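You operate a simulated robot arm through the tools that you are given. There is no shell and no other tool. Be economical: measure what you need, move in short steps, check, and stop when the job is done.

The job below is to be done with a simulated two-armed robot. You get a single attempt, and the scene is never put back.

JOB
Pick up the pear cheese from the top of the end bench with one hand, pass it to the other hand and put it on the top of the table. Set down upright: pear cheese.

Only the result counts: the job must be done as asked and must still hold three seconds after the hand-in. Knocking over, shifting, dropping, spilling or breaking anything else fails it.

ROBOT AND FRAMES
Two 7-joint arms with two-finger parallel grippers on one trunk, on a base that drives. Base frame: it is fixed to the floor where the robot stands at the start and does not move with it; the origin is under the middle of the robot, x ahead of it, y to its left, z up. Units: mm, degrees, N and s.
The left shoulder is at the start at [46, 177, 1101], the right one opposite. With the tool pointing down near the work surface each hand reaches from about 180 to 700 mm from the robot's upright axis, wherever it stands, measured 20 degrees to its own side. Places, roughly: pear cheese (6x6x12 cm) [700, 0, 900]; top of the table [2500, -1200, 1000]. Payload 3.43 kg a hand.
The TCP of each hand is the grasp point between the finger pads, 34 mm short of the fingertips. In the tool frame z runs along the fingers and y along their closing line. The gripper opens to 128 mm. The fingers are 24 mm wide and 12 mm thick; the gripper's body (48 by 130 mm) begins 96 mm behind the TCP.
Orientation is that of the tool frame in the base frame, as [roll, pitch, yaw] about the fixed x, y, z axes, in that order (R = Rz(yaw) Ry(pitch) Rx(roll)). With the fingers straight down and closing along the base's y, the tool's x points along the base's -x, its y along +y and its z along -z.

CONTROLS
- The arms move only by the tool send_rows. It takes "left_motion", "right_motion" or both (then of equal length, played together; a hand with none holds still); each is a list of rows, each a list of 6 numbers: the shift along the base's x, y, z in mm, then the turn, a rotation vector about the base's x, y, z in degrees. In form: [[tx, ty, tz, rx, ry, rz], ...]. A call has 1 to 10 rows; each row is the pose to reach, as a shift and turn from the pose commanded when the call began. "left_jaw" and "right_jaw" are, for a hand that has rows, the gripper command, from -1 (shut) to 1 (fully open), values between in proportion, set as the call begins (left out, the last holds). A row lasts 0.2 s, in which the tool goes at most 50 mm and 8.6 degrees; a call with a longer step from one row to the next is refused whole, and so is a gripper value outside its range. A pose out of reach is approached as far as the arm can. The call stops where the force on the tool passes 40 N (or 10 N more than at its start, if that is more) or the arm is blocked; 0.2 s more then pass. The fingers move at their own pace (about 108 mm/s each) and stop on an object; they squeeze with about 27 N. The grip force told is the motor's: it shows also when the fingers shut on nothing. Time passes only in rows, and 0.2 s behind the last, so rows that repeat a pose let the fingers close. The reply holds the time, the measured pose of the TCP, the force on the tool along the base axes, the opening and the grip force, in the units named above and with some noise, with the torque about the TCP (base axes, N m) and any sound that the robot's microphone picked up.
- Cameras (640 x 400 px; columns grow to the right, rows downward): "scene" is now at [156.8, 2.5, 1292.2]; the picture's right is [0.01, -1.00, 0.00], its down [-0.30, -0.00, -0.95] and it looks along [0.95, 0.01, -0.30] (base axes); focal length 282 px, centre (320, 200). "left" rides on the left gripper at [76, 11, -160] in its tool frame; the picture's right is [-0.15, 0.99, 0.00], its down [-0.88, -0.13, -0.46] and it looks along [-0.45, -0.07, 0.89] (tool axes); focal length 234 px, centre (320, 200). "right" rides on the right gripper at [76, -11, -160] in its tool frame; the picture's right is [0.15, 0.99, 0.00], its down [-0.88, 0.13, -0.46] and it looks along [-0.45, 0.07, 0.89] (tool axes); focal length 234 px, centre (320, 200). There is no depth. A picture from a camera that has moved, and an enlarged one, comes with that camera's place and axes in the base frame and with its lens.
- grab_frame(camera): a new picture of that camera. It takes no simulated time.
- lift_body(by): slides the trunk up (or, below 0, down) by that many mm; the arms and the scene camera ride with it, the base frame stays. It gives what a move gives, with no picture.
- steer(legs): drives the robot by 1 to 6 legs, each [ahead, turn to the left] in mm and degrees, along the robot's own axes; the way and the turn of a leg run together, so that a leg with both is an arc; at most 1500 mm and 180 degrees a leg. The arms and the cameras ride along, it lands a little off, and it stops where it bumps. It gives what a move gives.
- aim_head(pan, tilt): turns the head with the scene camera to pan (to the left, within 80 degrees either way) and tilt (down, from -29 to 69), counted from straight ahead of the robot. It gives what a move gives.
- close_up(camera, box): a new picture of the part [left, top, right, bottom] of that camera's present view, enlarged. It takes no simulated time.
- finish_job(): hands the job in; it is judged then, once.

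Go step by step. Nothing tells you exact positions but the pictures and the camera data: compare them with the known pose of the tool, close in by small moves and look again before you grip or let go. The budget is 120 turns and 108 pictures, counting those below and the enlarged ones. Unless the task says otherwise, let go and move clear before handing in, and close with one line.

The tools are called after "Emit:" as name(argument=value, ...) on one line, values as JSON. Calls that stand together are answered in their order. send_rows: Moves the arms, as the interface text tells. Its arguments: {"type":"object","properties":{"left_motion":{"type":"array","items":{"type":"array","items":{"type":"number"}}},"left_jaw":{"type":"number"},"right_motion":{"type":"array","items":{"type":"array","items":{"type":"number"}}},"right_jaw":{"type":"number"}},"required":[]} The other tools are called the same way: lift_body (by) slides the trunk up or down; steer (legs) drives the base; aim_head (pan, tilt) turns the head that bears the scene camera; grab_frame (camera) takes a picture; close_up (camera, box) takes an enlarged picture of a part of a camera's view; finish_job () hands the job in.

At the start:

```text
time: 0.0
left_ee_pos: [443.3, 242.3, 1211.6]
left_tool_rot: [-180.0, 0.4, -179.9]
left_contact_force: [0.7, 0.5, 0.0]
left_ft_torque: [-0.01, -0.01, 0.0]
left_opening: 128.2
left_grip_force: 0.1
right_ee_pos: [448.0, -226.8, 1194.5]
right_tool_rot: [180.0, 0.7, -179.9]
right_contact_force: [-0.8, 0.2, -0.1]
right_ft_torque: [0.0, 0.02, 0.04]
right_opening: 128.0
right_grip_force: 0.0
trunk travel left (down, up): [-272.0, 129.0]
robot x, y, heading: [-2.7, 0.2, 0.0]
head pan, tilt: [0.6, 17.8]
```

scene: 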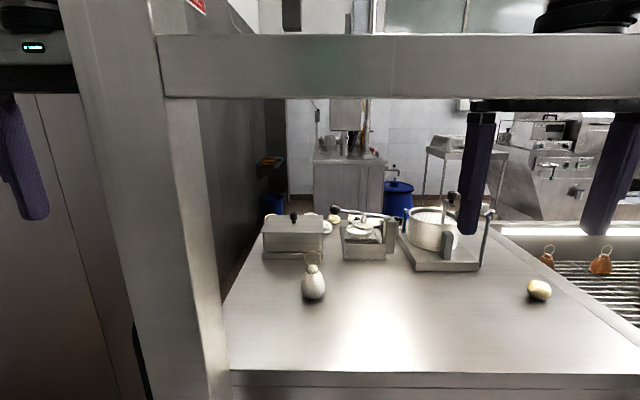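
right: 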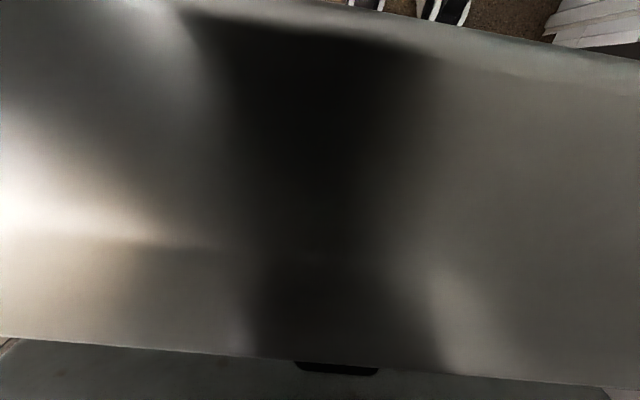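
left: 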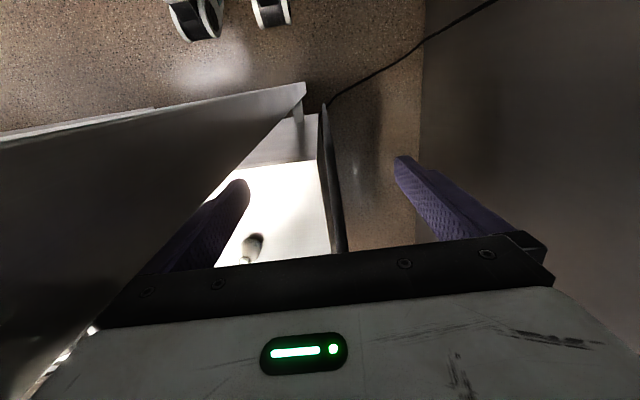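

The pear cheese stands on the bench straight ahead, but a post and a beam seem to lie between the camera and the hands. I'll look around before moving anything.

Emit:
aim_head(pan=0, tilt=-20)

Emit:
grab_frame(camera="scene")

Emit:
aim_head(pan=0, tilt=55)

Emit:
grab_frame(camera="scene")

Emit:
aim_head(pan=60, tilt=20)

Emit:
grab_frame(camera="scene")

Emit:
aim_head(pan=-60, tilt=20)

Emit:
grab_frame(camera="scene")

```text
time: 1.0
left_ee_pos: [442.6, 242.9, 1212.7]
left_tool_rot: [-179.9, 0.3, -180.0]
left_contact_force: [-0.1, 0.5, -0.1]
left_ft_torque: [0.03, 0.01, -0.02]
left_opening: 127.9
left_grip_force: 0.0
right_ee_pos: [449.3, -228.4, 1195.0]
right_tool_rot: [179.9, 0.7, 179.9]
right_contact_force: [-0.8, -0.3, 0.1]
right_ft_torque: [-0.01, 0.03, 0.0]
right_opening: 128.1
right_grip_force: 0.2
trunk travel left (down, up): [-272.0, 129.0]
robot x, y, heading: [-1.0, -0.5, -0.1]
head pan, tilt: [0.0, -20.0]
```

```text
104 pictures are left
camera scene: at [140.2, 1.6, 1350.2], right [0.0, -1.0, 0.0], down [0.34, 0.0, -0.94], along [0.94, 0.0, 0.34], focal length 282 px, centre (320, 200)
```

scene: 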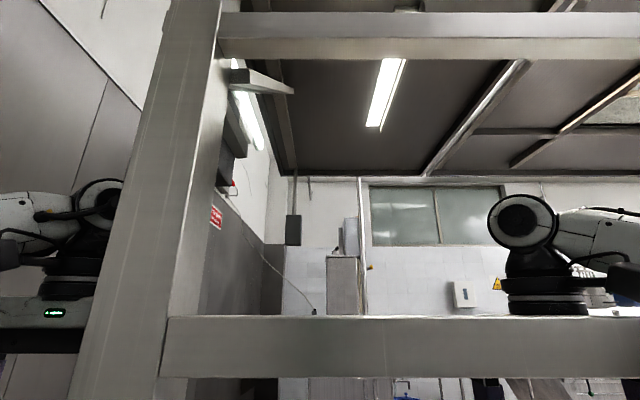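

```text
time: 2.5
left_ee_pos: [443.9, 242.8, 1210.8]
left_tool_rot: [-179.9, 0.2, 180.0]
left_contact_force: [0.0, 0.5, 0.2]
left_ft_torque: [0.02, -0.03, 0.01]
left_opening: 128.0
left_grip_force: 0.0
right_ee_pos: [449.6, -228.4, 1195.5]
right_tool_rot: [180.0, 0.7, 180.0]
right_contact_force: [-0.6, -0.4, 0.4]
right_ft_torque: [-0.01, -0.02, -0.01]
right_opening: 128.2
right_grip_force: 0.0
trunk travel left (down, up): [-272.0, 129.0]
robot x, y, heading: [0.4, 4.0, 0.0]
head pan, tilt: [0.0, 55.0]
```

```text
103 pictures are left
camera scene: at [136.7, 1.4, 1236.5], right [0.0, -1.0, 0.0], down [-0.82, 0.0, -0.58], along [0.58, 0.0, -0.82], focal length 282 px, centre (320, 200)
```

scene: 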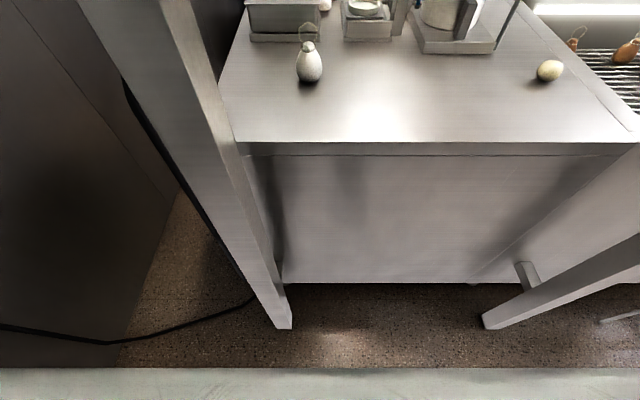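

```text
time: 3.8
left_ee_pos: [443.9, 241.7, 1211.5]
left_tool_rot: [-179.9, 0.4, -180.0]
left_contact_force: [-0.1, 0.1, -0.2]
left_ft_torque: [-0.01, -0.02, -0.01]
left_opening: 128.0
left_grip_force: 0.0
right_ee_pos: [449.8, -228.2, 1195.5]
right_tool_rot: [-180.0, 0.7, -180.0]
right_contact_force: [0.2, 1.5, -0.5]
right_ft_torque: [0.05, 0.0, 0.0]
right_opening: 128.1
right_grip_force: 0.0
trunk travel left (down, up): [-272.0, 129.0]
robot x, y, heading: [2.2, 1.8, 0.1]
head pan, tilt: [60.0, 20.0]
```

```text
102 pictures are left
camera scene: at [111.0, 82.1, 1288.3], right [0.87, -0.5, 0.0], down [-0.17, -0.3, -0.94], along [0.47, 0.81, -0.34], focal length 282 px, centre (320, 200)
```

scene: 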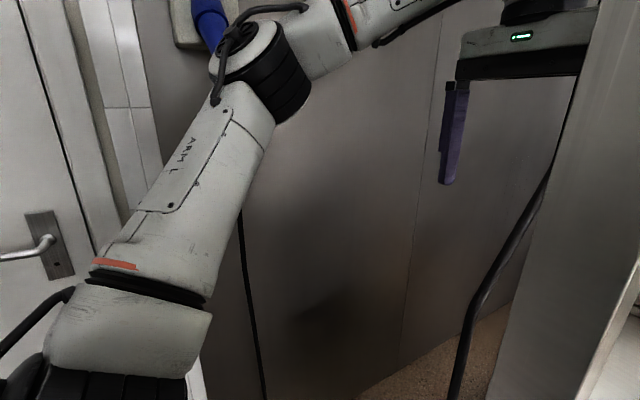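

```text
time: 5.8
left_ee_pos: [444.0, 242.0, 1210.6]
left_tool_rot: [-179.9, 0.3, 180.0]
left_contact_force: [0.2, 0.1, 0.5]
left_ft_torque: [0.02, -0.02, -0.02]
left_opening: 127.9
left_grip_force: 0.0
right_ee_pos: [450.7, -227.9, 1194.5]
right_tool_rot: [180.0, 0.8, -180.0]
right_contact_force: [0.4, 0.4, 0.2]
right_ft_torque: [0.01, -0.03, -0.02]
right_opening: 127.8
right_grip_force: 0.1
trunk travel left (down, up): [-272.0, 129.0]
robot x, y, heading: [1.9, -2.4, 0.2]
head pan, tilt: [-60.0, 20.0]
```

```text
101 pictures are left
camera scene: at [110.8, -79.1, 1288.5], right [-0.87, -0.5, 0.0], down [-0.17, 0.3, -0.94], along [0.47, -0.81, -0.34], focal length 282 px, centre (320, 200)
```

scene: 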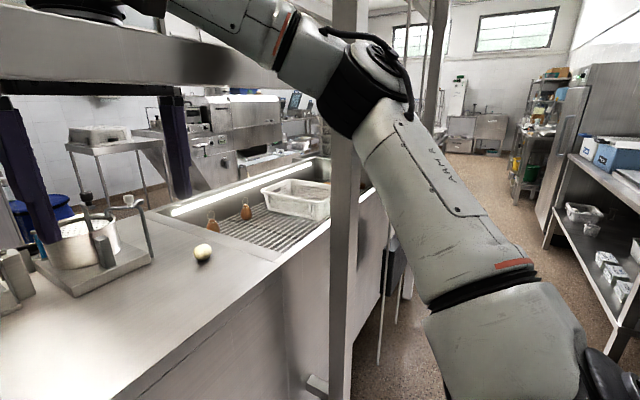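

A gantry beam (about x 370–420, z 1300–1340) runs between the robot and the hands, with posts at about y +150 and −680. I plan to lift the hands over the beam, back off, then reach under it. First I'll check the sides and the way back.

Emit:
aim_head(pan=-80, tilt=10)

Emit:
grab_frame(camera="scene")

Emit:
aim_head(pan=80, tilt=30)

Emit:
grab_frame(camera="scene")

Emit:
lift_body(by=128)

```text
time: 6.6
left_ee_pos: [443.5, 242.6, 1211.1]
left_tool_rot: [-179.9, 0.3, 179.9]
left_contact_force: [-1.0, -0.4, 0.1]
left_ft_torque: [-0.02, 0.03, 0.01]
left_opening: 127.9
left_grip_force: 0.0
right_ee_pos: [449.5, -228.6, 1195.0]
right_tool_rot: [-179.9, 0.7, 179.9]
right_contact_force: [-0.6, 0.5, -0.2]
right_ft_torque: [0.02, 0.02, 0.02]
right_opening: 128.2
right_grip_force: 0.1
trunk travel left (down, up): [-272.0, 129.0]
robot x, y, heading: [2.7, 1.0, 0.2]
head pan, tilt: [-80.0, 10.0]
```

```text
100 pictures are left
camera scene: at [80.4, -90.0, 1304.7], right [-0.98, -0.17, 0.0], down [-0.03, 0.17, -0.98], along [0.17, -0.97, -0.17], focal length 282 px, centre (320, 200)
```

scene: 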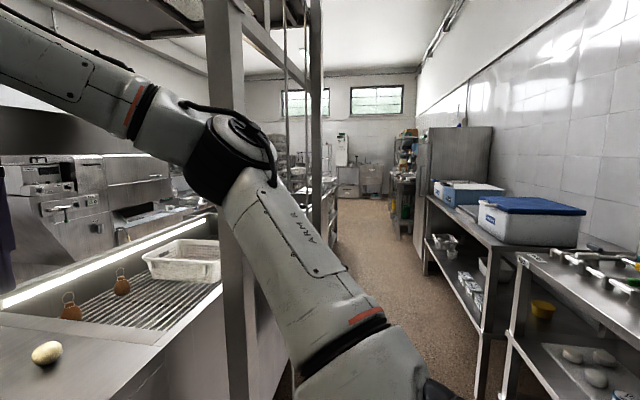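

```text
time: 9.1
left_ee_pos: [444.3, 242.6, 1212.2]
left_tool_rot: [-179.9, 0.3, 180.0]
left_contact_force: [0.6, 0.2, -0.6]
left_ft_torque: [-0.01, 0.0, 0.01]
left_opening: 128.2
left_grip_force: 0.1
right_ee_pos: [449.7, -227.7, 1193.6]
right_tool_rot: [-180.0, 0.7, 180.0]
right_contact_force: [-0.1, -0.6, 0.2]
right_ft_torque: [0.02, -0.01, 0.0]
right_opening: 128.2
right_grip_force: 0.1
trunk travel left (down, up): [-272.0, 129.0]
robot x, y, heading: [-0.7, -4.3, 0.1]
head pan, tilt: [80.0, 30.0]
```

```text
99 pictures are left
camera scene: at [80.0, 90.6, 1272.2], right [0.98, -0.17, 0.0], down [-0.08, -0.49, -0.87], along [0.15, 0.85, -0.5], focal length 282 px, centre (320, 200)
```

scene: 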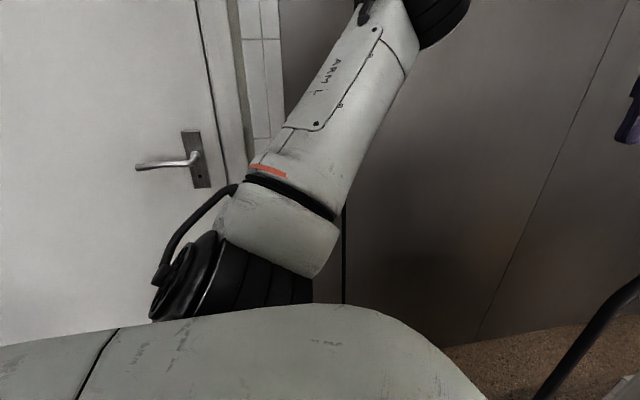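

```text
time: 10.7
left_ee_pos: [446.3, 241.6, 1339.5]
left_tool_rot: [-180.0, 0.0, 180.0]
left_contact_force: [-0.3, -1.1, -0.4]
left_ft_torque: [0.02, 0.01, -0.02]
left_opening: 128.0
left_grip_force: 0.2
right_ee_pos: [453.4, -228.7, 1319.3]
right_tool_rot: [179.9, 0.4, 179.9]
right_contact_force: [-0.8, 0.4, 1.1]
right_ft_torque: [0.0, 0.01, -0.02]
right_opening: 128.0
right_grip_force: 0.1
trunk travel left (down, up): [-400.0, 1.0]
robot x, y, heading: [-0.8, -0.8, -0.0]
head pan, tilt: [80.0, 30.0]
```

The trunk is up. Next the right hand goes over the beam and back, and the left hand goes outward and back past the post.

Emit:
send_rows(left_motion=[[0, 30, 0, 0, 0, 0], [0, 60, 0, 0, 0, 0], [0, 70, 0, 0, 0, 0], [-40, 70, 0, 0, 0, 0], [-80, 70, 0, 0, 0, 0], [-120, 70, 0, 0, 0, 0], [-160, 70, 0, 0, 0, 0], [-180, 70, 0, 0, 0, 0]], right_motion=[[0, 0, 35, 0, 0, 0], [0, 0, 70, 0, 0, 0], [0, 0, 110, 0, 0, 0], [-40, 0, 110, 0, 0, 0], [-80, 0, 110, 0, 0, 0], [-120, 0, 110, 0, 0, 0], [-160, 0, 110, 0, 0, 0], [-180, 0, 110, 0, 0, 0]])

Emit:
aim_head(pan=0, tilt=30)

Emit:
grab_frame(camera="scene")

```text
time: 11.8
left_ee_pos: [404.4, 310.1, 1333.3]
left_tool_rot: [179.9, -0.8, -179.9]
left_contact_force: [0.8, -0.5, -0.1]
left_ft_torque: [0.0, 0.04, 0.0]
left_opening: 128.0
left_grip_force: 0.0
right_ee_pos: [411.7, -250.1, 1356.9]
right_tool_rot: [-179.9, -1.6, 179.2]
right_contact_force: [36.6, -1.2, 22.2]
right_ft_torque: [-1.21, -0.92, 2.43]
right_opening: 127.9
right_grip_force: 0.0
right hand out of reach, approached as far as the arm can: row 1, 2, 3, 4, 5
trunk travel left (down, up): [-400.0, 1.0]
robot x, y, heading: [0.6, 0.1, 0.2]
head pan, tilt: [80.0, 30.0]
stopped in row 5 (right hand): the force on the tool passed its limit at 54 N (the readings are from after the stop); the commanded pose is now the measured one
```

```text
time: 13.3
left_ee_pos: [406.2, 309.3, 1331.4]
left_tool_rot: [179.8, -0.9, -179.9]
left_contact_force: [0.7, -0.5, -0.2]
left_ft_torque: [0.02, 0.01, 0.01]
left_opening: 127.8
left_grip_force: 0.1
right_ee_pos: [411.9, -250.0, 1355.7]
right_tool_rot: [-179.9, -1.7, 179.3]
right_contact_force: [43.9, -1.6, 28.2]
right_ft_torque: [-1.9, -1.07, 2.88]
right_opening: 127.6
right_grip_force: 0.1
trunk travel left (down, up): [-400.0, 1.0]
robot x, y, heading: [1.2, -0.6, 0.3]
head pan, tilt: [0.0, 30.0]
```

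```text
98 pictures are left
camera scene: at [180.3, -2.4, 1396.8], right [0.0, -1.0, 0.0], down [-0.52, 0.0, -0.86], along [0.86, 0.0, -0.52], focal length 282 px, centre (320, 200)
```

scene: 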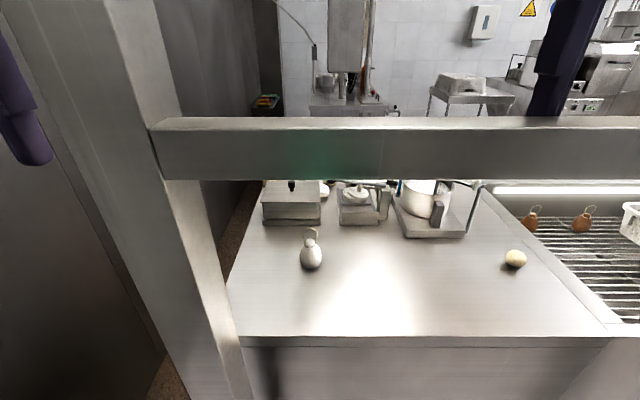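

The right fingertips touched the fixed beam because the arm cannot rise any further with the tool straight down. I'll move it forward off the beam and roll its fingers outward to raise them, while the left hand keeps retreating.

Emit:
send_rows(right_motion=[[20, 0, 0, 0, 0, 0], [40, 0, 0, 0, 0, 0], [40, -33, 2, -8, 0, 0], [40, -66, 9, -16, 0, 0], [40, -98, 21, -24, 0, 0], [40, -127, 36, -32, 0, 0], [40, -154, 56, -40, 0, 0], [40, -178, 79, -48, 0, 0]], left_motion=[[-20, 0, 0, 0, 0, 0], [-40, 0, 0, 0, 0, 0], [-60, 0, 0, 0, 0, 0], [-80, 0, 0, 0, 0, 0], [-100, 0, 0, 0, 0, 0], [-120, 0, 0, 0, 0, 0], [-140, 0, 0, 0, 0, 0], [-140, 0, 0, 0, 0, 0]])

Emit:
aim_head(pan=-35, tilt=10)

Emit:
grab_frame(camera="scene")

```text
time: 15.2
left_ee_pos: [264.4, 284.5, 1318.6]
left_tool_rot: [-180.0, 0.2, -179.9]
left_contact_force: [0.1, -0.6, -0.1]
left_ft_torque: [0.0, -0.02, -0.02]
left_opening: 127.9
left_grip_force: 0.0
left hand out of reach, approached as far as the arm can: row 5, 6, 7, 8
right_ee_pos: [411.9, -475.1, 1399.7]
right_tool_rot: [-131.6, 0.2, 179.6]
right_contact_force: [-0.4, 0.1, 0.3]
right_ft_torque: [-0.03, 0.02, 0.0]
right_opening: 128.0
right_grip_force: 0.1
right hand out of reach, approached as far as the arm can: row 1, 2, 3, 4, 5, 6, 7, 8
trunk travel left (down, up): [-400.0, 1.0]
robot x, y, heading: [3.1, -3.0, 0.3]
head pan, tilt: [0.0, 30.0]
```

```text
time: 16.2
left_ee_pos: [265.1, 284.7, 1319.7]
left_tool_rot: [-180.0, 0.1, 180.0]
left_contact_force: [0.6, 0.5, 0.1]
left_ft_torque: [0.05, 0.02, -0.01]
left_opening: 128.3
left_grip_force: 0.0
right_ee_pos: [412.5, -475.2, 1398.6]
right_tool_rot: [-131.8, 0.2, 179.7]
right_contact_force: [0.0, 0.8, -0.7]
right_ft_torque: [-0.03, -0.01, 0.0]
right_opening: 127.8
right_grip_force: 0.0
trunk travel left (down, up): [-400.0, 1.0]
robot x, y, heading: [-0.5, 1.7, -0.0]
head pan, tilt: [-35.0, 10.0]
```

```text
97 pictures are left
camera scene: at [145.8, -52.4, 1432.2], right [-0.57, -0.82, 0.0], down [-0.14, 0.1, -0.98], along [0.81, -0.56, -0.17], focal length 282 px, centre (320, 200)
```

scene: 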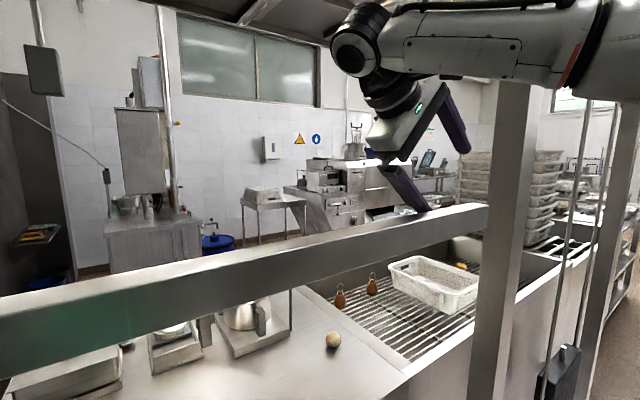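

The lower finger of the right hand still hangs near the beam's height. I'll shut that gripper to lift its lower edge, then draw the hand back over the beam.

Emit:
send_rows(right_motion=[[0, 0, 0, 0, 0, 0], [0, 0, 5, 0, 0, 0], [0, -10, 15, -8, 0, 0], [0, -20, 30, -16, 0, 0], [-15, -20, 35, -16, 0, 0], [-30, -20, 35, -16, 0, 0]], right_jaw=-1)

Emit:
grab_frame(camera="scene")

```text
time: 17.6
left_ee_pos: [265.3, 285.6, 1320.2]
left_tool_rot: [-180.0, 0.2, -179.9]
left_contact_force: [-0.7, 0.3, -0.1]
left_ft_torque: [0.02, -0.01, 0.02]
left_opening: 128.0
left_grip_force: 0.0
right_ee_pos: [382.1, -501.6, 1431.6]
right_tool_rot: [-115.8, 0.3, 179.5]
right_contact_force: [0.3, 0.2, -0.3]
right_ft_torque: [0.0, 0.0, -0.02]
right_opening: 0.1
right_grip_force: 26.7
right hand out of reach, approached as far as the arm can: row 2, 3, 4, 5, 6
trunk travel left (down, up): [-400.0, 1.0]
robot x, y, heading: [0.2, 0.4, 0.1]
head pan, tilt: [-35.0, 10.0]
```

```text
96 pictures are left
camera scene: at [145.5, -52.4, 1432.3], right [-0.57, -0.82, 0.0], down [-0.14, 0.1, -0.98], along [0.81, -0.56, -0.17], focal length 282 px, centre (320, 200)
```

scene: 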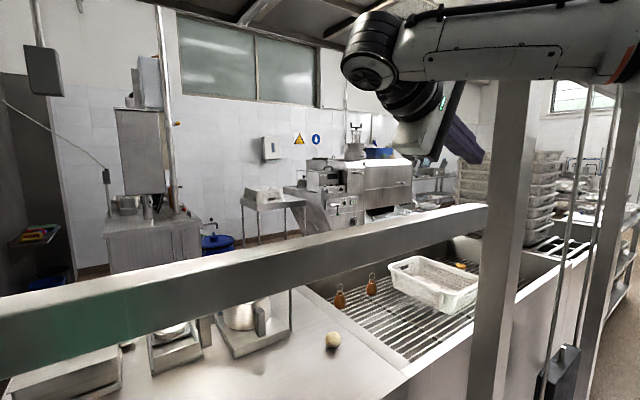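

The hand is clear above the beam and well short of the right post. I'll keep drawing it back.

Emit:
send_rows(right_motion=[[-30, 0, 0, 0, 0, 0], [-60, 0, 0, 0, 0, 0], [-90, 0, 0, 0, 0, 0], [-115, 0, 0, 0, 0, 0], [-140, 0, 0, 0, 0, 0]])

Emit:
aim_head(pan=-45, tilt=20)

Emit:
grab_frame(camera="scene")

```text
time: 18.8
left_ee_pos: [264.0, 285.3, 1319.3]
left_tool_rot: [-179.9, 0.2, -179.9]
left_contact_force: [0.1, 1.1, 1.0]
left_ft_torque: [-0.01, 0.01, 0.0]
left_opening: 128.0
left_grip_force: 0.1
right_ee_pos: [240.9, -507.1, 1430.3]
right_tool_rot: [-115.7, 0.4, 179.5]
right_contact_force: [0.0, -0.2, 0.6]
right_ft_torque: [-0.03, -0.03, 0.02]
right_opening: 0.0
right_grip_force: 27.2
right hand out of reach, approached as far as the arm can: row 5
trunk travel left (down, up): [-400.0, 1.0]
robot x, y, heading: [3.8, -1.8, 0.1]
head pan, tilt: [-35.0, 10.0]
```

```text
time: 19.5
left_ee_pos: [265.4, 284.2, 1319.2]
left_tool_rot: [180.0, 0.1, -179.8]
left_contact_force: [-0.4, -0.6, -0.3]
left_ft_torque: [0.02, 0.0, 0.0]
left_opening: 128.0
left_grip_force: 0.1
right_ee_pos: [240.6, -506.4, 1430.7]
right_tool_rot: [-115.8, 0.3, 179.7]
right_contact_force: [-0.5, 1.2, 1.0]
right_ft_torque: [-0.02, 0.01, 0.04]
right_opening: 0.0
right_grip_force: 26.8
trunk travel left (down, up): [-400.0, 1.0]
robot x, y, heading: [-3.8, 1.1, 0.0]
head pan, tilt: [-45.0, 20.0]
```

```text
95 pictures are left
camera scene: at [135.5, -64.9, 1416.0], right [-0.7, -0.71, 0.0], down [-0.24, 0.24, -0.94], along [0.67, -0.66, -0.34], focal length 282 px, centre (320, 200)
```

scene: 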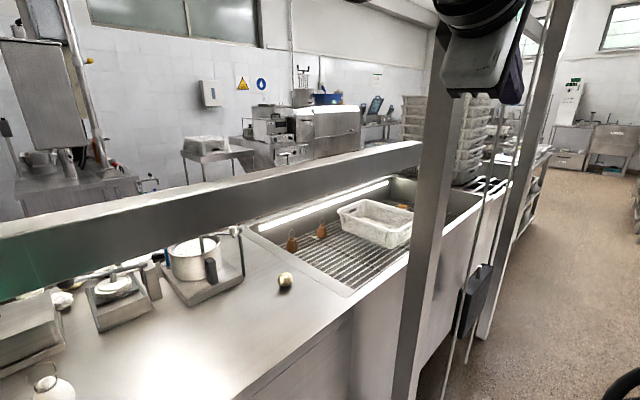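

Both hands are now on the robot's side of the beam. I'll lower the trunk so the right arm can work beneath it, then look at the result.

Emit:
lift_body(by=-300)

Emit:
aim_head(pan=0, tilt=25)

Emit:
grab_frame(camera="scene")

Emit:
close_up(camera="scene", box=[240, 150, 400, 250])

```text
time: 22.5
left_ee_pos: [265.0, 284.6, 1019.9]
left_tool_rot: [-180.0, 0.1, -179.9]
left_contact_force: [-0.8, 0.1, -0.2]
left_ft_torque: [0.01, 0.01, -0.03]
left_opening: 127.9
left_grip_force: 0.1
right_ee_pos: [241.0, -507.3, 1129.7]
right_tool_rot: [-115.9, 0.3, 179.6]
right_contact_force: [0.1, -0.6, -0.7]
right_ft_torque: [0.03, 0.03, -0.01]
right_opening: 0.0
right_grip_force: 26.6
trunk travel left (down, up): [-100.0, 301.0]
robot x, y, heading: [-0.6, -1.9, 0.2]
head pan, tilt: [-45.0, 20.0]
```

```text
time: 23.6
left_ee_pos: [264.9, 285.0, 1019.2]
left_tool_rot: [-179.9, 0.1, -179.9]
left_contact_force: [-0.1, 0.2, 0.2]
left_ft_torque: [-0.01, 0.0, -0.02]
left_opening: 127.9
left_grip_force: 0.1
right_ee_pos: [240.7, -505.8, 1130.9]
right_tool_rot: [-115.8, 0.4, 179.4]
right_contact_force: [-0.2, 0.8, -0.5]
right_ft_torque: [-0.02, -0.03, 0.02]
right_opening: 0.0
right_grip_force: 27.2
trunk travel left (down, up): [-100.0, 301.0]
robot x, y, heading: [5.1, -4.8, 0.1]
head pan, tilt: [0.0, 25.0]
```

```text
94 pictures are left
camera scene: at [161.6, 0.9, 1107.9], right [0.0, -1.0, 0.0], down [-0.42, 0.0, -0.91], along [0.91, 0.0, -0.42], focal length 282 px, centre (320, 200)
```

scene: 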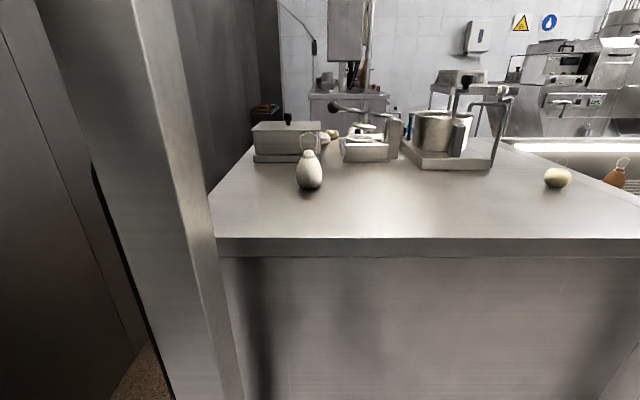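

```text
4.00 times, centred on (320, 200) of scene
camera zoom: at [161.6, 0.9, 1107.9], right [0.0, -1.0, 0.0], down [-0.42, 0.0, -0.91], along [0.91, 0.0, -0.42], focal length 1126 px, centre (320, 200)
```

zoom: 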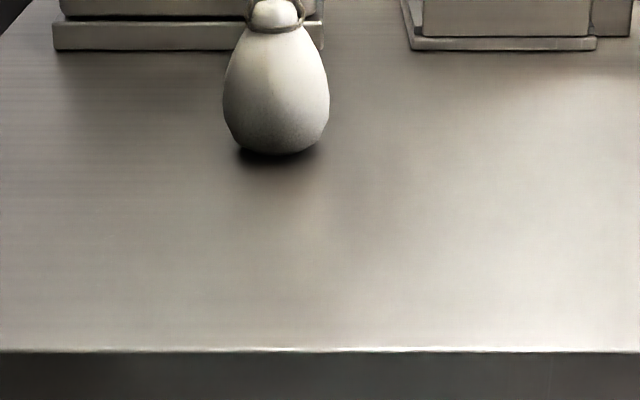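

The bench top comes out near z 895 with its edge at x≈502, and the cheese at about (697, 22), with its widest part near z 925. I'll unroll the right hand to point down, then pitch its fingers forward under the beam.

Emit:
send_rows(right_motion=[[0, 20, -30, 8, 0, 0], [0, 45, -55, 16, 0, 0], [0, 75, -78, 24, 0, 0], [0, 105, -98, 32, 0, 0], [0, 135, -114, 40, 0, 0], [0, 165, -125, 48, 0, 0], [0, 195, -132, 56, 0, 0], [0, 216, -135, 64, 0, 0]], right_jaw=-1)

Emit:
send_rows(right_motion=[[34, 0, 2, 0, -8, 0], [66, 0, 9, 0, -16, 0], [98, 0, 21, 0, -24, 0], [127, 0, 36, 0, -32, 0], [154, 0, 50, 0, -40, 0], [178, 0, 55, 0, -48, 0], [200, 0, 60, 0, -56, 0], [216, 0, 60, 0, -64, 0], [226, 0, 60, 0, -70, 0]])

Emit:
grab_frame(camera="scene")

Emit:
grab_frame(camera="right")

```text
time: 25.4
left_ee_pos: [265.0, 285.4, 1019.4]
left_tool_rot: [179.9, 0.1, -179.9]
left_contact_force: [0.4, -0.5, -1.2]
left_ft_torque: [-0.04, -0.02, -0.01]
left_opening: 128.2
left_grip_force: 0.2
right_ee_pos: [241.8, -290.6, 993.7]
right_tool_rot: [-179.9, -0.3, 179.5]
right_contact_force: [-0.5, -0.7, -0.8]
right_ft_torque: [-0.04, 0.0, 0.01]
right_opening: 0.0
right_grip_force: 27.4
trunk travel left (down, up): [-100.0, 301.0]
robot x, y, heading: [1.2, -2.5, 0.2]
head pan, tilt: [0.0, 25.0]
```

```text
time: 27.4
left_ee_pos: [265.3, 285.2, 1020.0]
left_tool_rot: [180.0, 0.2, -179.9]
left_contact_force: [-0.1, 1.0, -0.3]
left_ft_torque: [0.01, 0.01, 0.0]
left_opening: 127.7
left_grip_force: 0.1
right_ee_pos: [465.8, -288.8, 1055.6]
right_tool_rot: [178.9, 69.9, 178.7]
right_contact_force: [0.4, -0.3, 0.3]
right_ft_torque: [0.01, 0.01, -0.02]
right_opening: 0.2
right_grip_force: 27.3
trunk travel left (down, up): [-100.0, 301.0]
robot x, y, heading: [-0.4, 0.6, 0.2]
head pan, tilt: [0.0, 25.0]
```

```text
92 pictures are left
camera scene: at [161.6, 0.9, 1107.9], right [0.0, -1.0, 0.0], down [-0.42, 0.0, -0.91], along [0.91, 0.0, -0.42], focal length 282 px, centre (320, 200)
```

scene: 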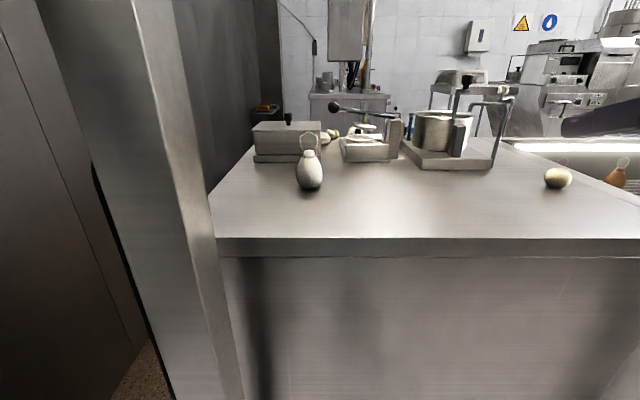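

```text
91 pictures are left
camera right: at [290.2, -299.6, 1039.2], right [-0.04, 0.99, -0.13], down [-0.12, 0.12, 0.98], along [0.99, 0.06, 0.12], focal length 234 px, centre (320, 200)
```

right: 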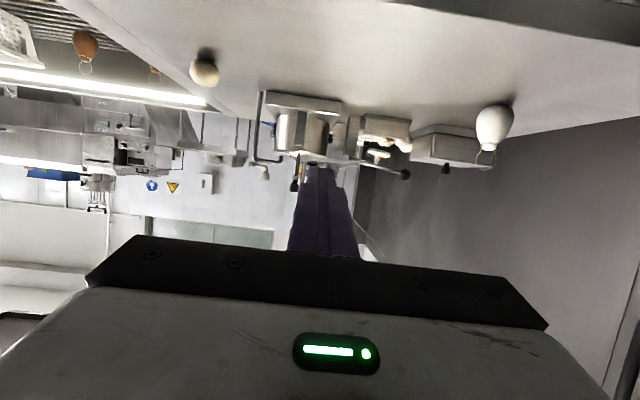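

The right hand now points forward under the beam. I'll slide it in front of the cheese with the jaws open.

Emit:
send_rows(right_motion=[[10, 40, -5, 0, 0, 0], [20, 80, -15, 0, 0, 0], [30, 120, -25, 0, 0, 0], [40, 160, -40, 0, 0, 0], [50, 200, -55, 0, 0, 0], [65, 240, -70, 0, 0, 0], [80, 280, -80, 0, 0, 0], [100, 307, -90, 0, 0, 0]], right_jaw=0.7)

Emit:
grab_frame(camera="scene")

Emit:
grab_frame(camera="right")

```text
time: 29.2
left_ee_pos: [265.7, 285.3, 1020.4]
left_tool_rot: [179.9, 0.1, -179.9]
left_contact_force: [-0.2, -0.1, 0.1]
left_ft_torque: [0.0, 0.01, 0.04]
left_opening: 128.1
left_grip_force: 0.1
right_ee_pos: [512.8, -97.8, 1005.3]
right_tool_rot: [179.0, 69.7, 178.7]
right_contact_force: [-0.4, -0.2, 0.3]
right_ft_torque: [-0.01, 0.0, -0.01]
right_opening: 108.7
right_grip_force: 0.1
right hand out of reach, approached as far as the arm can: row 5, 6, 7, 8
trunk travel left (down, up): [-100.0, 301.0]
robot x, y, heading: [-1.2, 0.4, -0.1]
head pan, tilt: [0.0, 25.0]
```

```text
90 pictures are left
camera scene: at [161.6, 0.9, 1107.9], right [0.0, -1.0, 0.0], down [-0.42, 0.0, -0.91], along [0.91, 0.0, -0.42], focal length 282 px, centre (320, 200)
```

scene: 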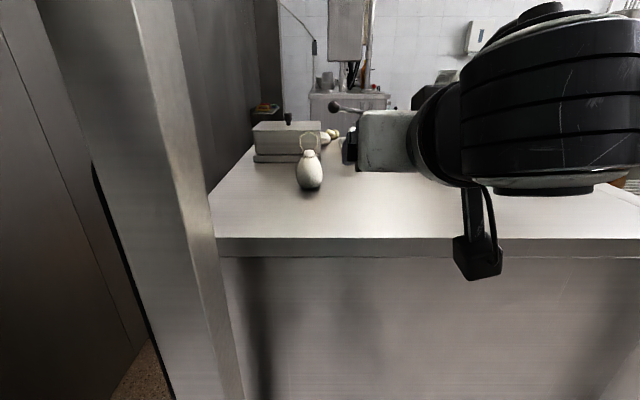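

```text
89 pictures are left
camera right: at [337.9, -106.8, 991.2], right [-0.04, 0.99, -0.13], down [-0.12, 0.13, 0.98], along [0.99, 0.06, 0.11], focal length 234 px, centre (320, 200)
```

right: 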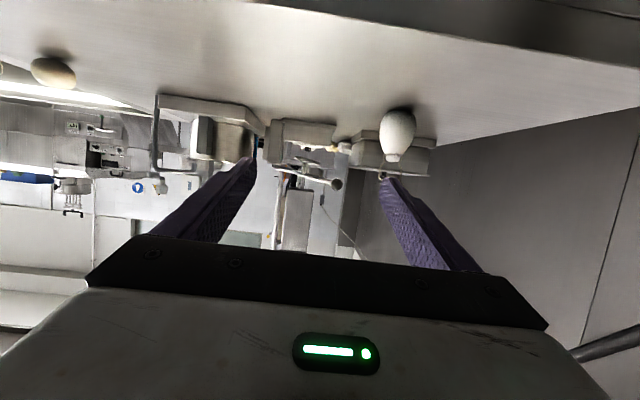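

The arm needs some yaw to reach inward. I'll turn the hand about 20° left while going forward, so it points from the shoulder to the cheese.

Emit:
send_rows(right_motion=[[20, 0, 0, 0, 0, 7], [40, 10, -5, 0, 0, 14], [55, 30, -15, 0, 0, 20], [70, 55, -25, 0, 0, 20], [87, 84, -35, 0, 0, 20]])

Emit:
grab_frame(camera="scene")

Emit:
grab_frame(camera="right")

```text
time: 30.4
left_ee_pos: [264.9, 283.9, 1019.4]
left_tool_rot: [-179.8, 0.0, -179.9]
left_contact_force: [-1.2, 1.1, 0.6]
left_ft_torque: [0.0, -0.02, 0.0]
left_opening: 128.1
left_grip_force: 0.1
right_ee_pos: [593.8, -33.0, 981.2]
right_tool_rot: [179.1, 69.9, -161.2]
right_contact_force: [-0.3, -0.3, 0.1]
right_ft_torque: [-0.02, 0.01, -0.04]
right_opening: 108.6
right_grip_force: 0.0
right hand out of reach, approached as far as the arm can: row 5
trunk travel left (down, up): [-100.0, 301.0]
robot x, y, heading: [5.4, -0.9, 0.3]
head pan, tilt: [0.0, 25.0]
```

```text
88 pictures are left
camera scene: at [160.9, 1.1, 1108.1], right [0.0, -1.0, 0.0], down [-0.42, 0.0, -0.91], along [0.91, 0.0, -0.42], focal length 282 px, centre (320, 200)
```

scene: 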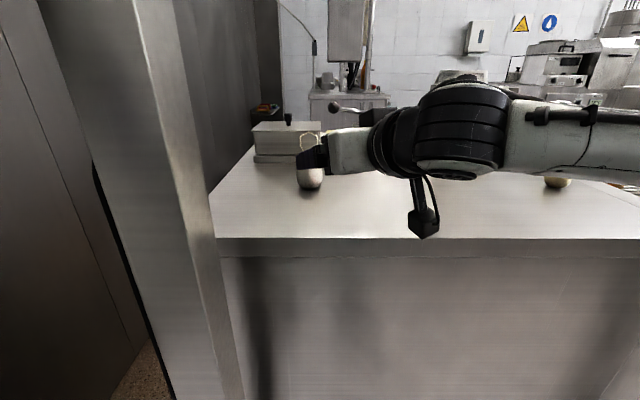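

```text
87 pictures are left
camera right: at [432.0, -101.5, 964.4], right [-0.38, 0.92, -0.13], down [-0.16, 0.08, 0.98], along [0.91, 0.39, 0.12], focal length 234 px, centre (320, 200)
```

right: 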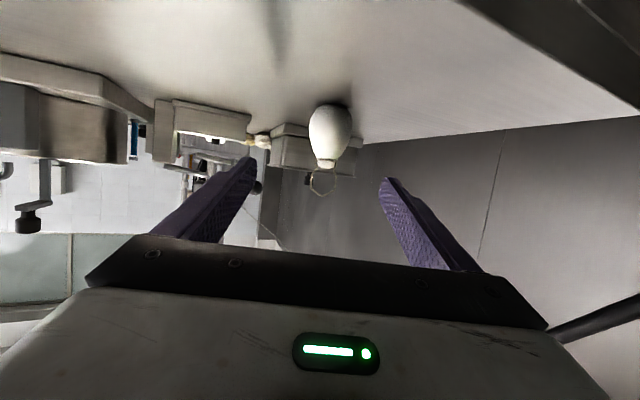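

The hand's camera hangs below the gripper and would come too near the bench, so I'll pitch the hand about 10° steeper. I'll also centre it on the cheese (about (697, 18)) while closing in.

Emit:
send_rows(right_motion=[[10, 10, -5, -1.6, 4.7, 0], [20, 20, -15, -3.3, 9.5, 0], [32, 27, -31, -3.3, 9.5, 0]])

Emit:
grab_frame(camera="scene")

Emit:
grab_frame(camera="right")

```text
time: 31.2
left_ee_pos: [265.1, 285.0, 1019.4]
left_tool_rot: [179.9, 0.1, -179.8]
left_contact_force: [0.2, -0.7, 1.0]
left_ft_torque: [0.0, 0.01, -0.01]
left_opening: 128.1
left_grip_force: 0.1
right_ee_pos: [594.6, -32.6, 977.8]
right_tool_rot: [178.9, 69.7, -161.5]
right_contact_force: [0.6, -0.7, 0.3]
right_ft_torque: [0.0, 0.0, 0.02]
right_opening: 108.7
right_grip_force: 0.2
right hand out of reach, approached as far as the arm can: row 1, 2, 3
trunk travel left (down, up): [-100.0, 301.0]
robot x, y, heading: [2.4, -1.2, 0.1]
head pan, tilt: [0.0, 25.0]
```

```text
86 pictures are left
camera scene: at [161.6, 0.9, 1107.9], right [0.0, -1.0, 0.0], down [-0.42, 0.0, -0.91], along [0.91, 0.0, -0.42], focal length 282 px, centre (320, 200)
```

scene: 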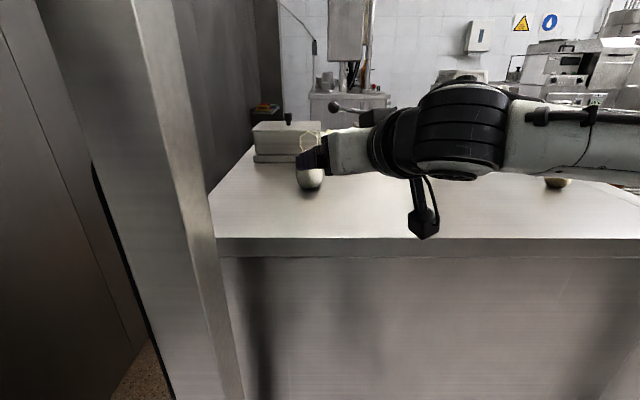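

```text
85 pictures are left
camera right: at [432.2, -101.6, 963.3], right [-0.38, 0.92, -0.13], down [-0.16, 0.08, 0.98], along [0.91, 0.39, 0.11], focal length 234 px, centre (320, 200)
```

right: 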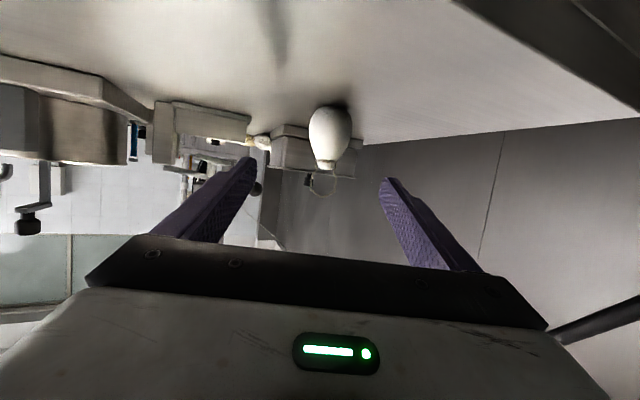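

A joint limit stopped that move. I'll yaw the hand further left so the wrist lines up better with the forearm, then try the pitch again.

Emit:
send_rows(right_motion=[[10, -5, 0, 0, 0, 7], [20, -10, 0, 0, 0, 14], [30, -10, 0, 0, 0, 21], [40, 0, -5, -3, 4, 21], [45, 5, -15, -6, 7.5, 21]])

Emit:
grab_frame(camera="scene")

```text
time: 32.4
left_ee_pos: [265.4, 285.3, 1019.4]
left_tool_rot: [180.0, 0.0, -179.9]
left_contact_force: [0.2, 0.2, 0.6]
left_ft_torque: [-0.01, 0.01, 0.02]
left_opening: 128.0
left_grip_force: 0.0
right_ee_pos: [638.1, -29.1, 966.6]
right_tool_rot: [-177.8, 60.2, -137.4]
right_contact_force: [0.3, 0.0, 0.7]
right_ft_torque: [-0.05, 0.01, 0.02]
right_opening: 108.6
right_grip_force: 0.1
trunk travel left (down, up): [-100.0, 301.0]
robot x, y, heading: [1.6, -3.5, 0.1]
head pan, tilt: [0.0, 25.0]
```

```text
84 pictures are left
camera scene: at [161.8, 0.9, 1107.8], right [0.0, -1.0, 0.0], down [-0.42, 0.0, -0.91], along [0.91, 0.0, -0.42], focal length 282 px, centre (320, 200)
```

scene: 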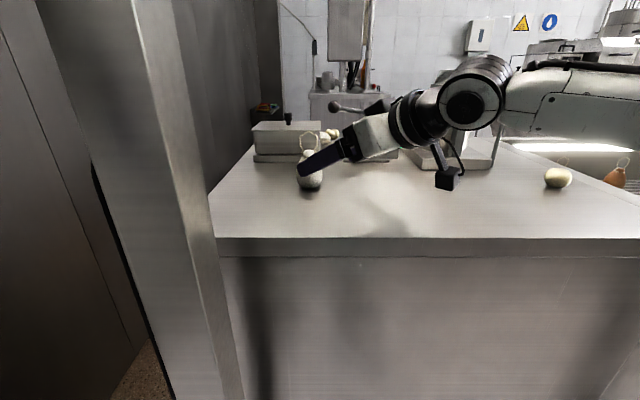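

Emit:
grab_frame(camera="right")

```text
83 pictures are left
camera right: at [512.0, -152.7, 979.6], right [-0.7, 0.7, -0.15], down [-0.07, 0.14, 0.99], along [0.71, 0.7, -0.05], focal length 234 px, centre (320, 200)
```

right: 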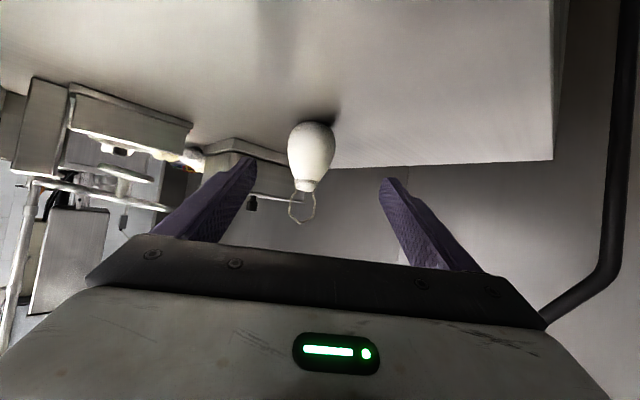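

Combining the views puts the cheese nearer (715, 23) with its belly at z≈915. I'll shift sideways and lower first, then check.

Emit:
send_rows(right_motion=[[10, -10, -20, 0, 0, 0], [10, -10, -38, 0, 0, 0]])

Emit:
grab_frame(camera="right")

Emit:
close_up(camera="scene", box=[240, 120, 400, 220])

```text
time: 33.0
left_ee_pos: [265.5, 285.0, 1019.6]
left_tool_rot: [179.9, 0.1, -179.9]
left_contact_force: [-0.7, -0.3, 0.3]
left_ft_torque: [-0.01, -0.01, 0.0]
left_opening: 127.8
left_grip_force: 0.2
right_ee_pos: [648.6, -40.1, 928.5]
right_tool_rot: [-177.9, 60.3, -137.4]
right_contact_force: [0.3, 0.5, -0.3]
right_ft_torque: [0.01, 0.03, -0.02]
right_opening: 108.9
right_grip_force: 0.2
trunk travel left (down, up): [-100.0, 301.0]
robot x, y, heading: [2.6, 0.6, 0.2]
head pan, tilt: [0.0, 25.0]
```

```text
82 pictures are left
camera right: at [522.6, -163.5, 941.0], right [-0.7, 0.7, -0.15], down [-0.07, 0.14, 0.99], along [0.71, 0.7, -0.05], focal length 234 px, centre (320, 200)
```

right: 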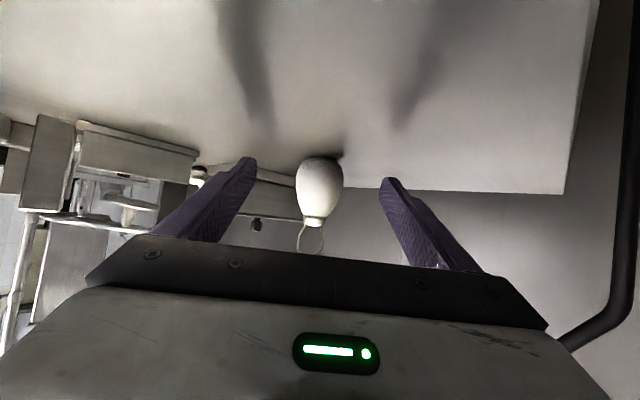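

```text
4.00 times, centred on (320, 170) of scene
camera zoom: at [161.6, 0.9, 1107.9], right [0.0, -1.0, 0.0], down [-0.42, 0.0, -0.91], along [0.91, 0.0, -0.42], focal length 1126 px, centre (320, 320)
```

zoom: 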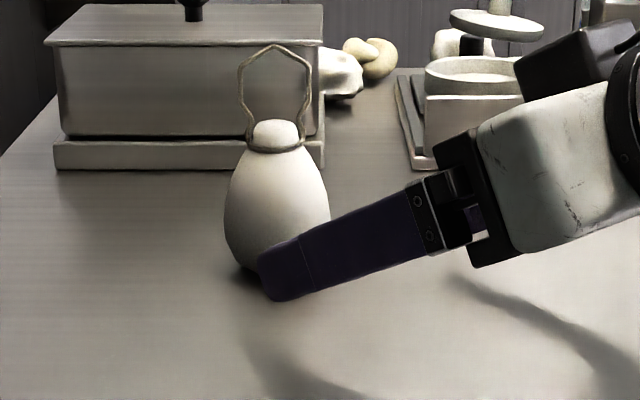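

The hand is well centred now. I'll advance about 92 mm along the hand's heading and pause for a look before gripping.

Emit:
send_rows(right_motion=[[22, 20, -2, 0, 0, 0], [40, 37, -4, 0, 0, 0], [55, 50, -6, 0, 0, 0], [67, 61, -7, 0, 0, 0]])

Emit:
grab_frame(camera="right")

Emit:
close_up(camera="scene", box=[240, 120, 400, 220])

```text
time: 34.0
left_ee_pos: [265.8, 284.6, 1019.6]
left_tool_rot: [180.0, 0.2, 180.0]
left_contact_force: [0.1, -0.4, -0.7]
left_ft_torque: [0.01, 0.01, -0.03]
left_opening: 128.1
left_grip_force: 0.1
right_ee_pos: [657.0, -38.2, 922.1]
right_tool_rot: [-177.9, 60.4, -137.5]
right_contact_force: [0.5, -0.4, -0.2]
right_ft_torque: [0.02, -0.01, 0.0]
right_opening: 108.6
right_grip_force: 0.0
right hand out of reach, approached as far as the arm can: row 1, 2, 3, 4
trunk travel left (down, up): [-100.0, 301.0]
robot x, y, heading: [0.8, -0.6, 0.2]
head pan, tilt: [0.0, 25.0]
```

```text
80 pictures are left
camera right: at [531.2, -160.1, 935.1], right [-0.7, 0.7, -0.15], down [-0.07, 0.14, 0.99], along [0.71, 0.7, -0.05], focal length 234 px, centre (320, 200)
```

right: 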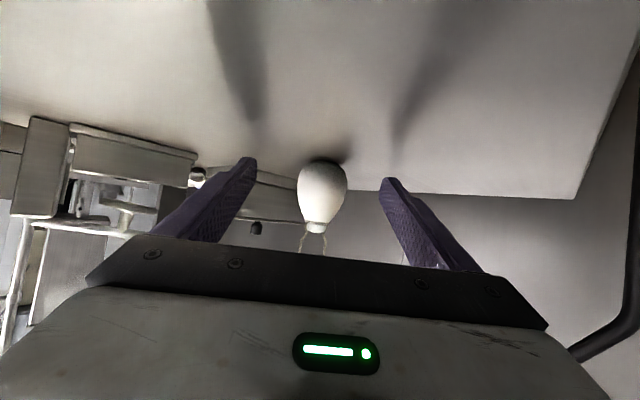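

```text
4.00 times, centred on (320, 170) of scene
camera zoom: at [161.5, 1.0, 1107.9], right [0.0, -1.0, 0.0], down [-0.42, 0.0, -0.91], along [0.91, 0.0, -0.42], focal length 1126 px, centre (320, 320)
```

zoom: 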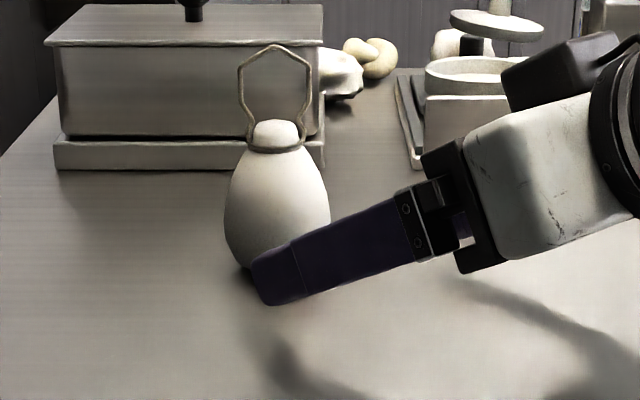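

The arm is at a joint limit, so I'll bring the base in along a gentle arc that carries the hand along its own heading. I'll do half first and check.

Emit:
steer(legs=[[28, 2.6]])

Emit:
grab_frame(camera="right")

```text
time: 34.8
left_ee_pos: [279.2, 297.6, 1019.0]
left_tool_rot: [-179.9, 0.0, -177.4]
left_contact_force: [-0.1, 0.1, 0.7]
left_ft_torque: [-0.02, 0.02, 0.0]
left_opening: 127.8
left_grip_force: 0.1
right_ee_pos: [685.5, -6.3, 921.0]
right_tool_rot: [-177.9, 60.3, -134.8]
right_contact_force: [-0.6, 0.1, 0.3]
right_ft_torque: [-0.01, -0.01, 0.01]
right_opening: 108.9
right_grip_force: 0.1
trunk travel left (down, up): [-100.0, 301.0]
robot x, y, heading: [27.3, -2.6, 2.9]
head pan, tilt: [0.0, 25.0]
```

```text
78 pictures are left
camera right: at [565.7, -134.3, 935.0], right [-0.73, 0.67, -0.15], down [-0.07, 0.14, 0.99], along [0.68, 0.73, -0.05], focal length 234 px, centre (320, 200)
```

right: 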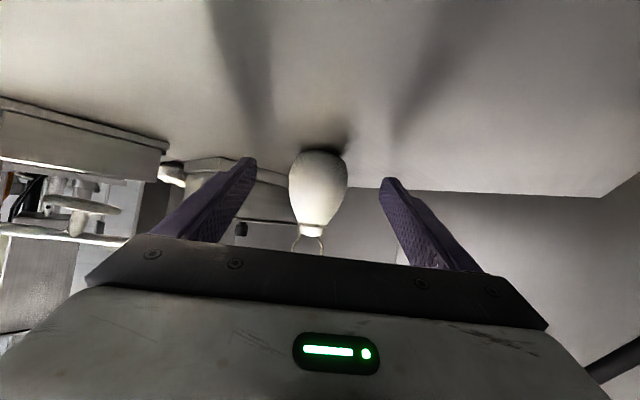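

The cheese stays centred between the fingers. I'll do the second half.

Emit:
steer(legs=[[30, 2.4]])

Emit:
grab_frame(camera="right")

Emit:
close_up(camera="scene", box=[240, 120, 400, 220])

```text
time: 35.7
left_ee_pos: [296.8, 309.3, 1019.3]
left_tool_rot: [180.0, 0.0, -175.0]
left_contact_force: [-0.1, 0.9, -0.2]
left_ft_torque: [-0.02, -0.02, -0.02]
left_opening: 127.8
left_grip_force: 0.0
right_ee_pos: [715.1, 23.4, 920.3]
right_tool_rot: [-177.9, 60.4, -132.5]
right_contact_force: [-0.7, 0.1, -0.6]
right_ft_torque: [0.0, 0.0, -0.02]
right_opening: 108.8
right_grip_force: 0.0
trunk travel left (down, up): [-100.0, 301.0]
robot x, y, heading: [59.0, 3.6, 5.3]
head pan, tilt: [0.0, 25.0]
```

```text
77 pictures are left
camera right: at [601.1, -110.0, 935.0], right [-0.76, 0.64, -0.15], down [-0.08, 0.13, 0.99], along [0.65, 0.76, -0.05], focal length 234 px, centre (320, 200)
```

right: 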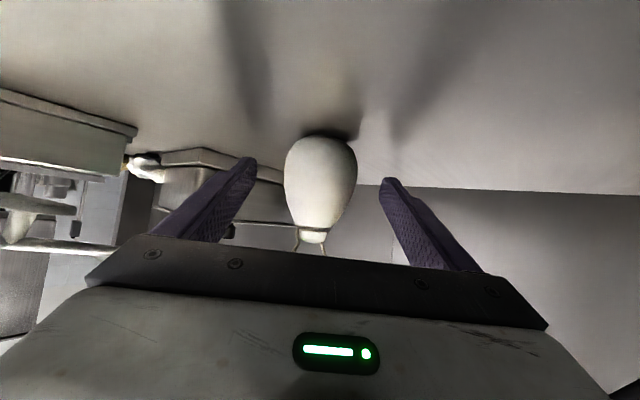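

```text
4.00 times, centred on (320, 170) of scene
camera zoom: at [218.9, 18.2, 1107.8], right [0.09, -1.0, 0.0], down [-0.42, -0.04, -0.91], along [0.9, 0.08, -0.42], focal length 1126 px, centre (320, 320)
```

zoom: 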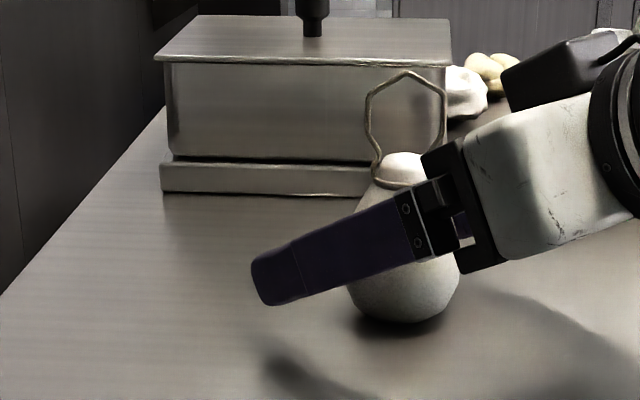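

The cheese sits between the pads at the TCP. I'll close the right gripper.

Emit:
send_rows(right_motion=[[0, 0, 0, 0, 0, 0], [0, 0, 0, 0, 0, 0], [0, 0, 0, 0, 0, 0], [0, 0, 0, 0, 0, 0]], right_jaw=-1)

Emit:
grab_frame(camera="right")

```text
time: 36.7
left_ee_pos: [297.7, 309.7, 1019.0]
left_tool_rot: [180.0, 0.1, -174.9]
left_contact_force: [0.7, -0.5, -0.5]
left_ft_torque: [0.0, 0.01, -0.02]
left_opening: 128.0
left_grip_force: 0.1
right_ee_pos: [716.0, 23.7, 922.5]
right_tool_rot: [-177.9, 60.3, -132.3]
right_contact_force: [0.4, 0.2, 0.4]
right_ft_torque: [0.01, 0.04, -0.01]
right_opening: 52.4
right_grip_force: 27.2
trunk travel left (down, up): [-100.0, 301.0]
robot x, y, heading: [58.5, 2.6, 5.0]
head pan, tilt: [0.0, 25.0]
```

```text
75 pictures are left
camera right: at [601.0, -110.1, 935.3], right [-0.76, 0.64, -0.15], down [-0.08, 0.13, 0.99], along [0.65, 0.76, -0.05], focal length 234 px, centre (320, 200)
```

right: 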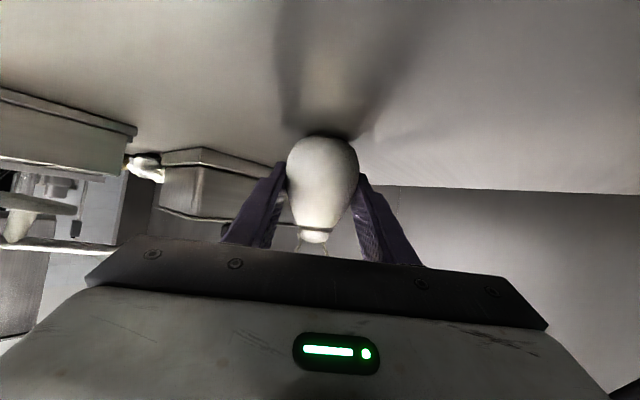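

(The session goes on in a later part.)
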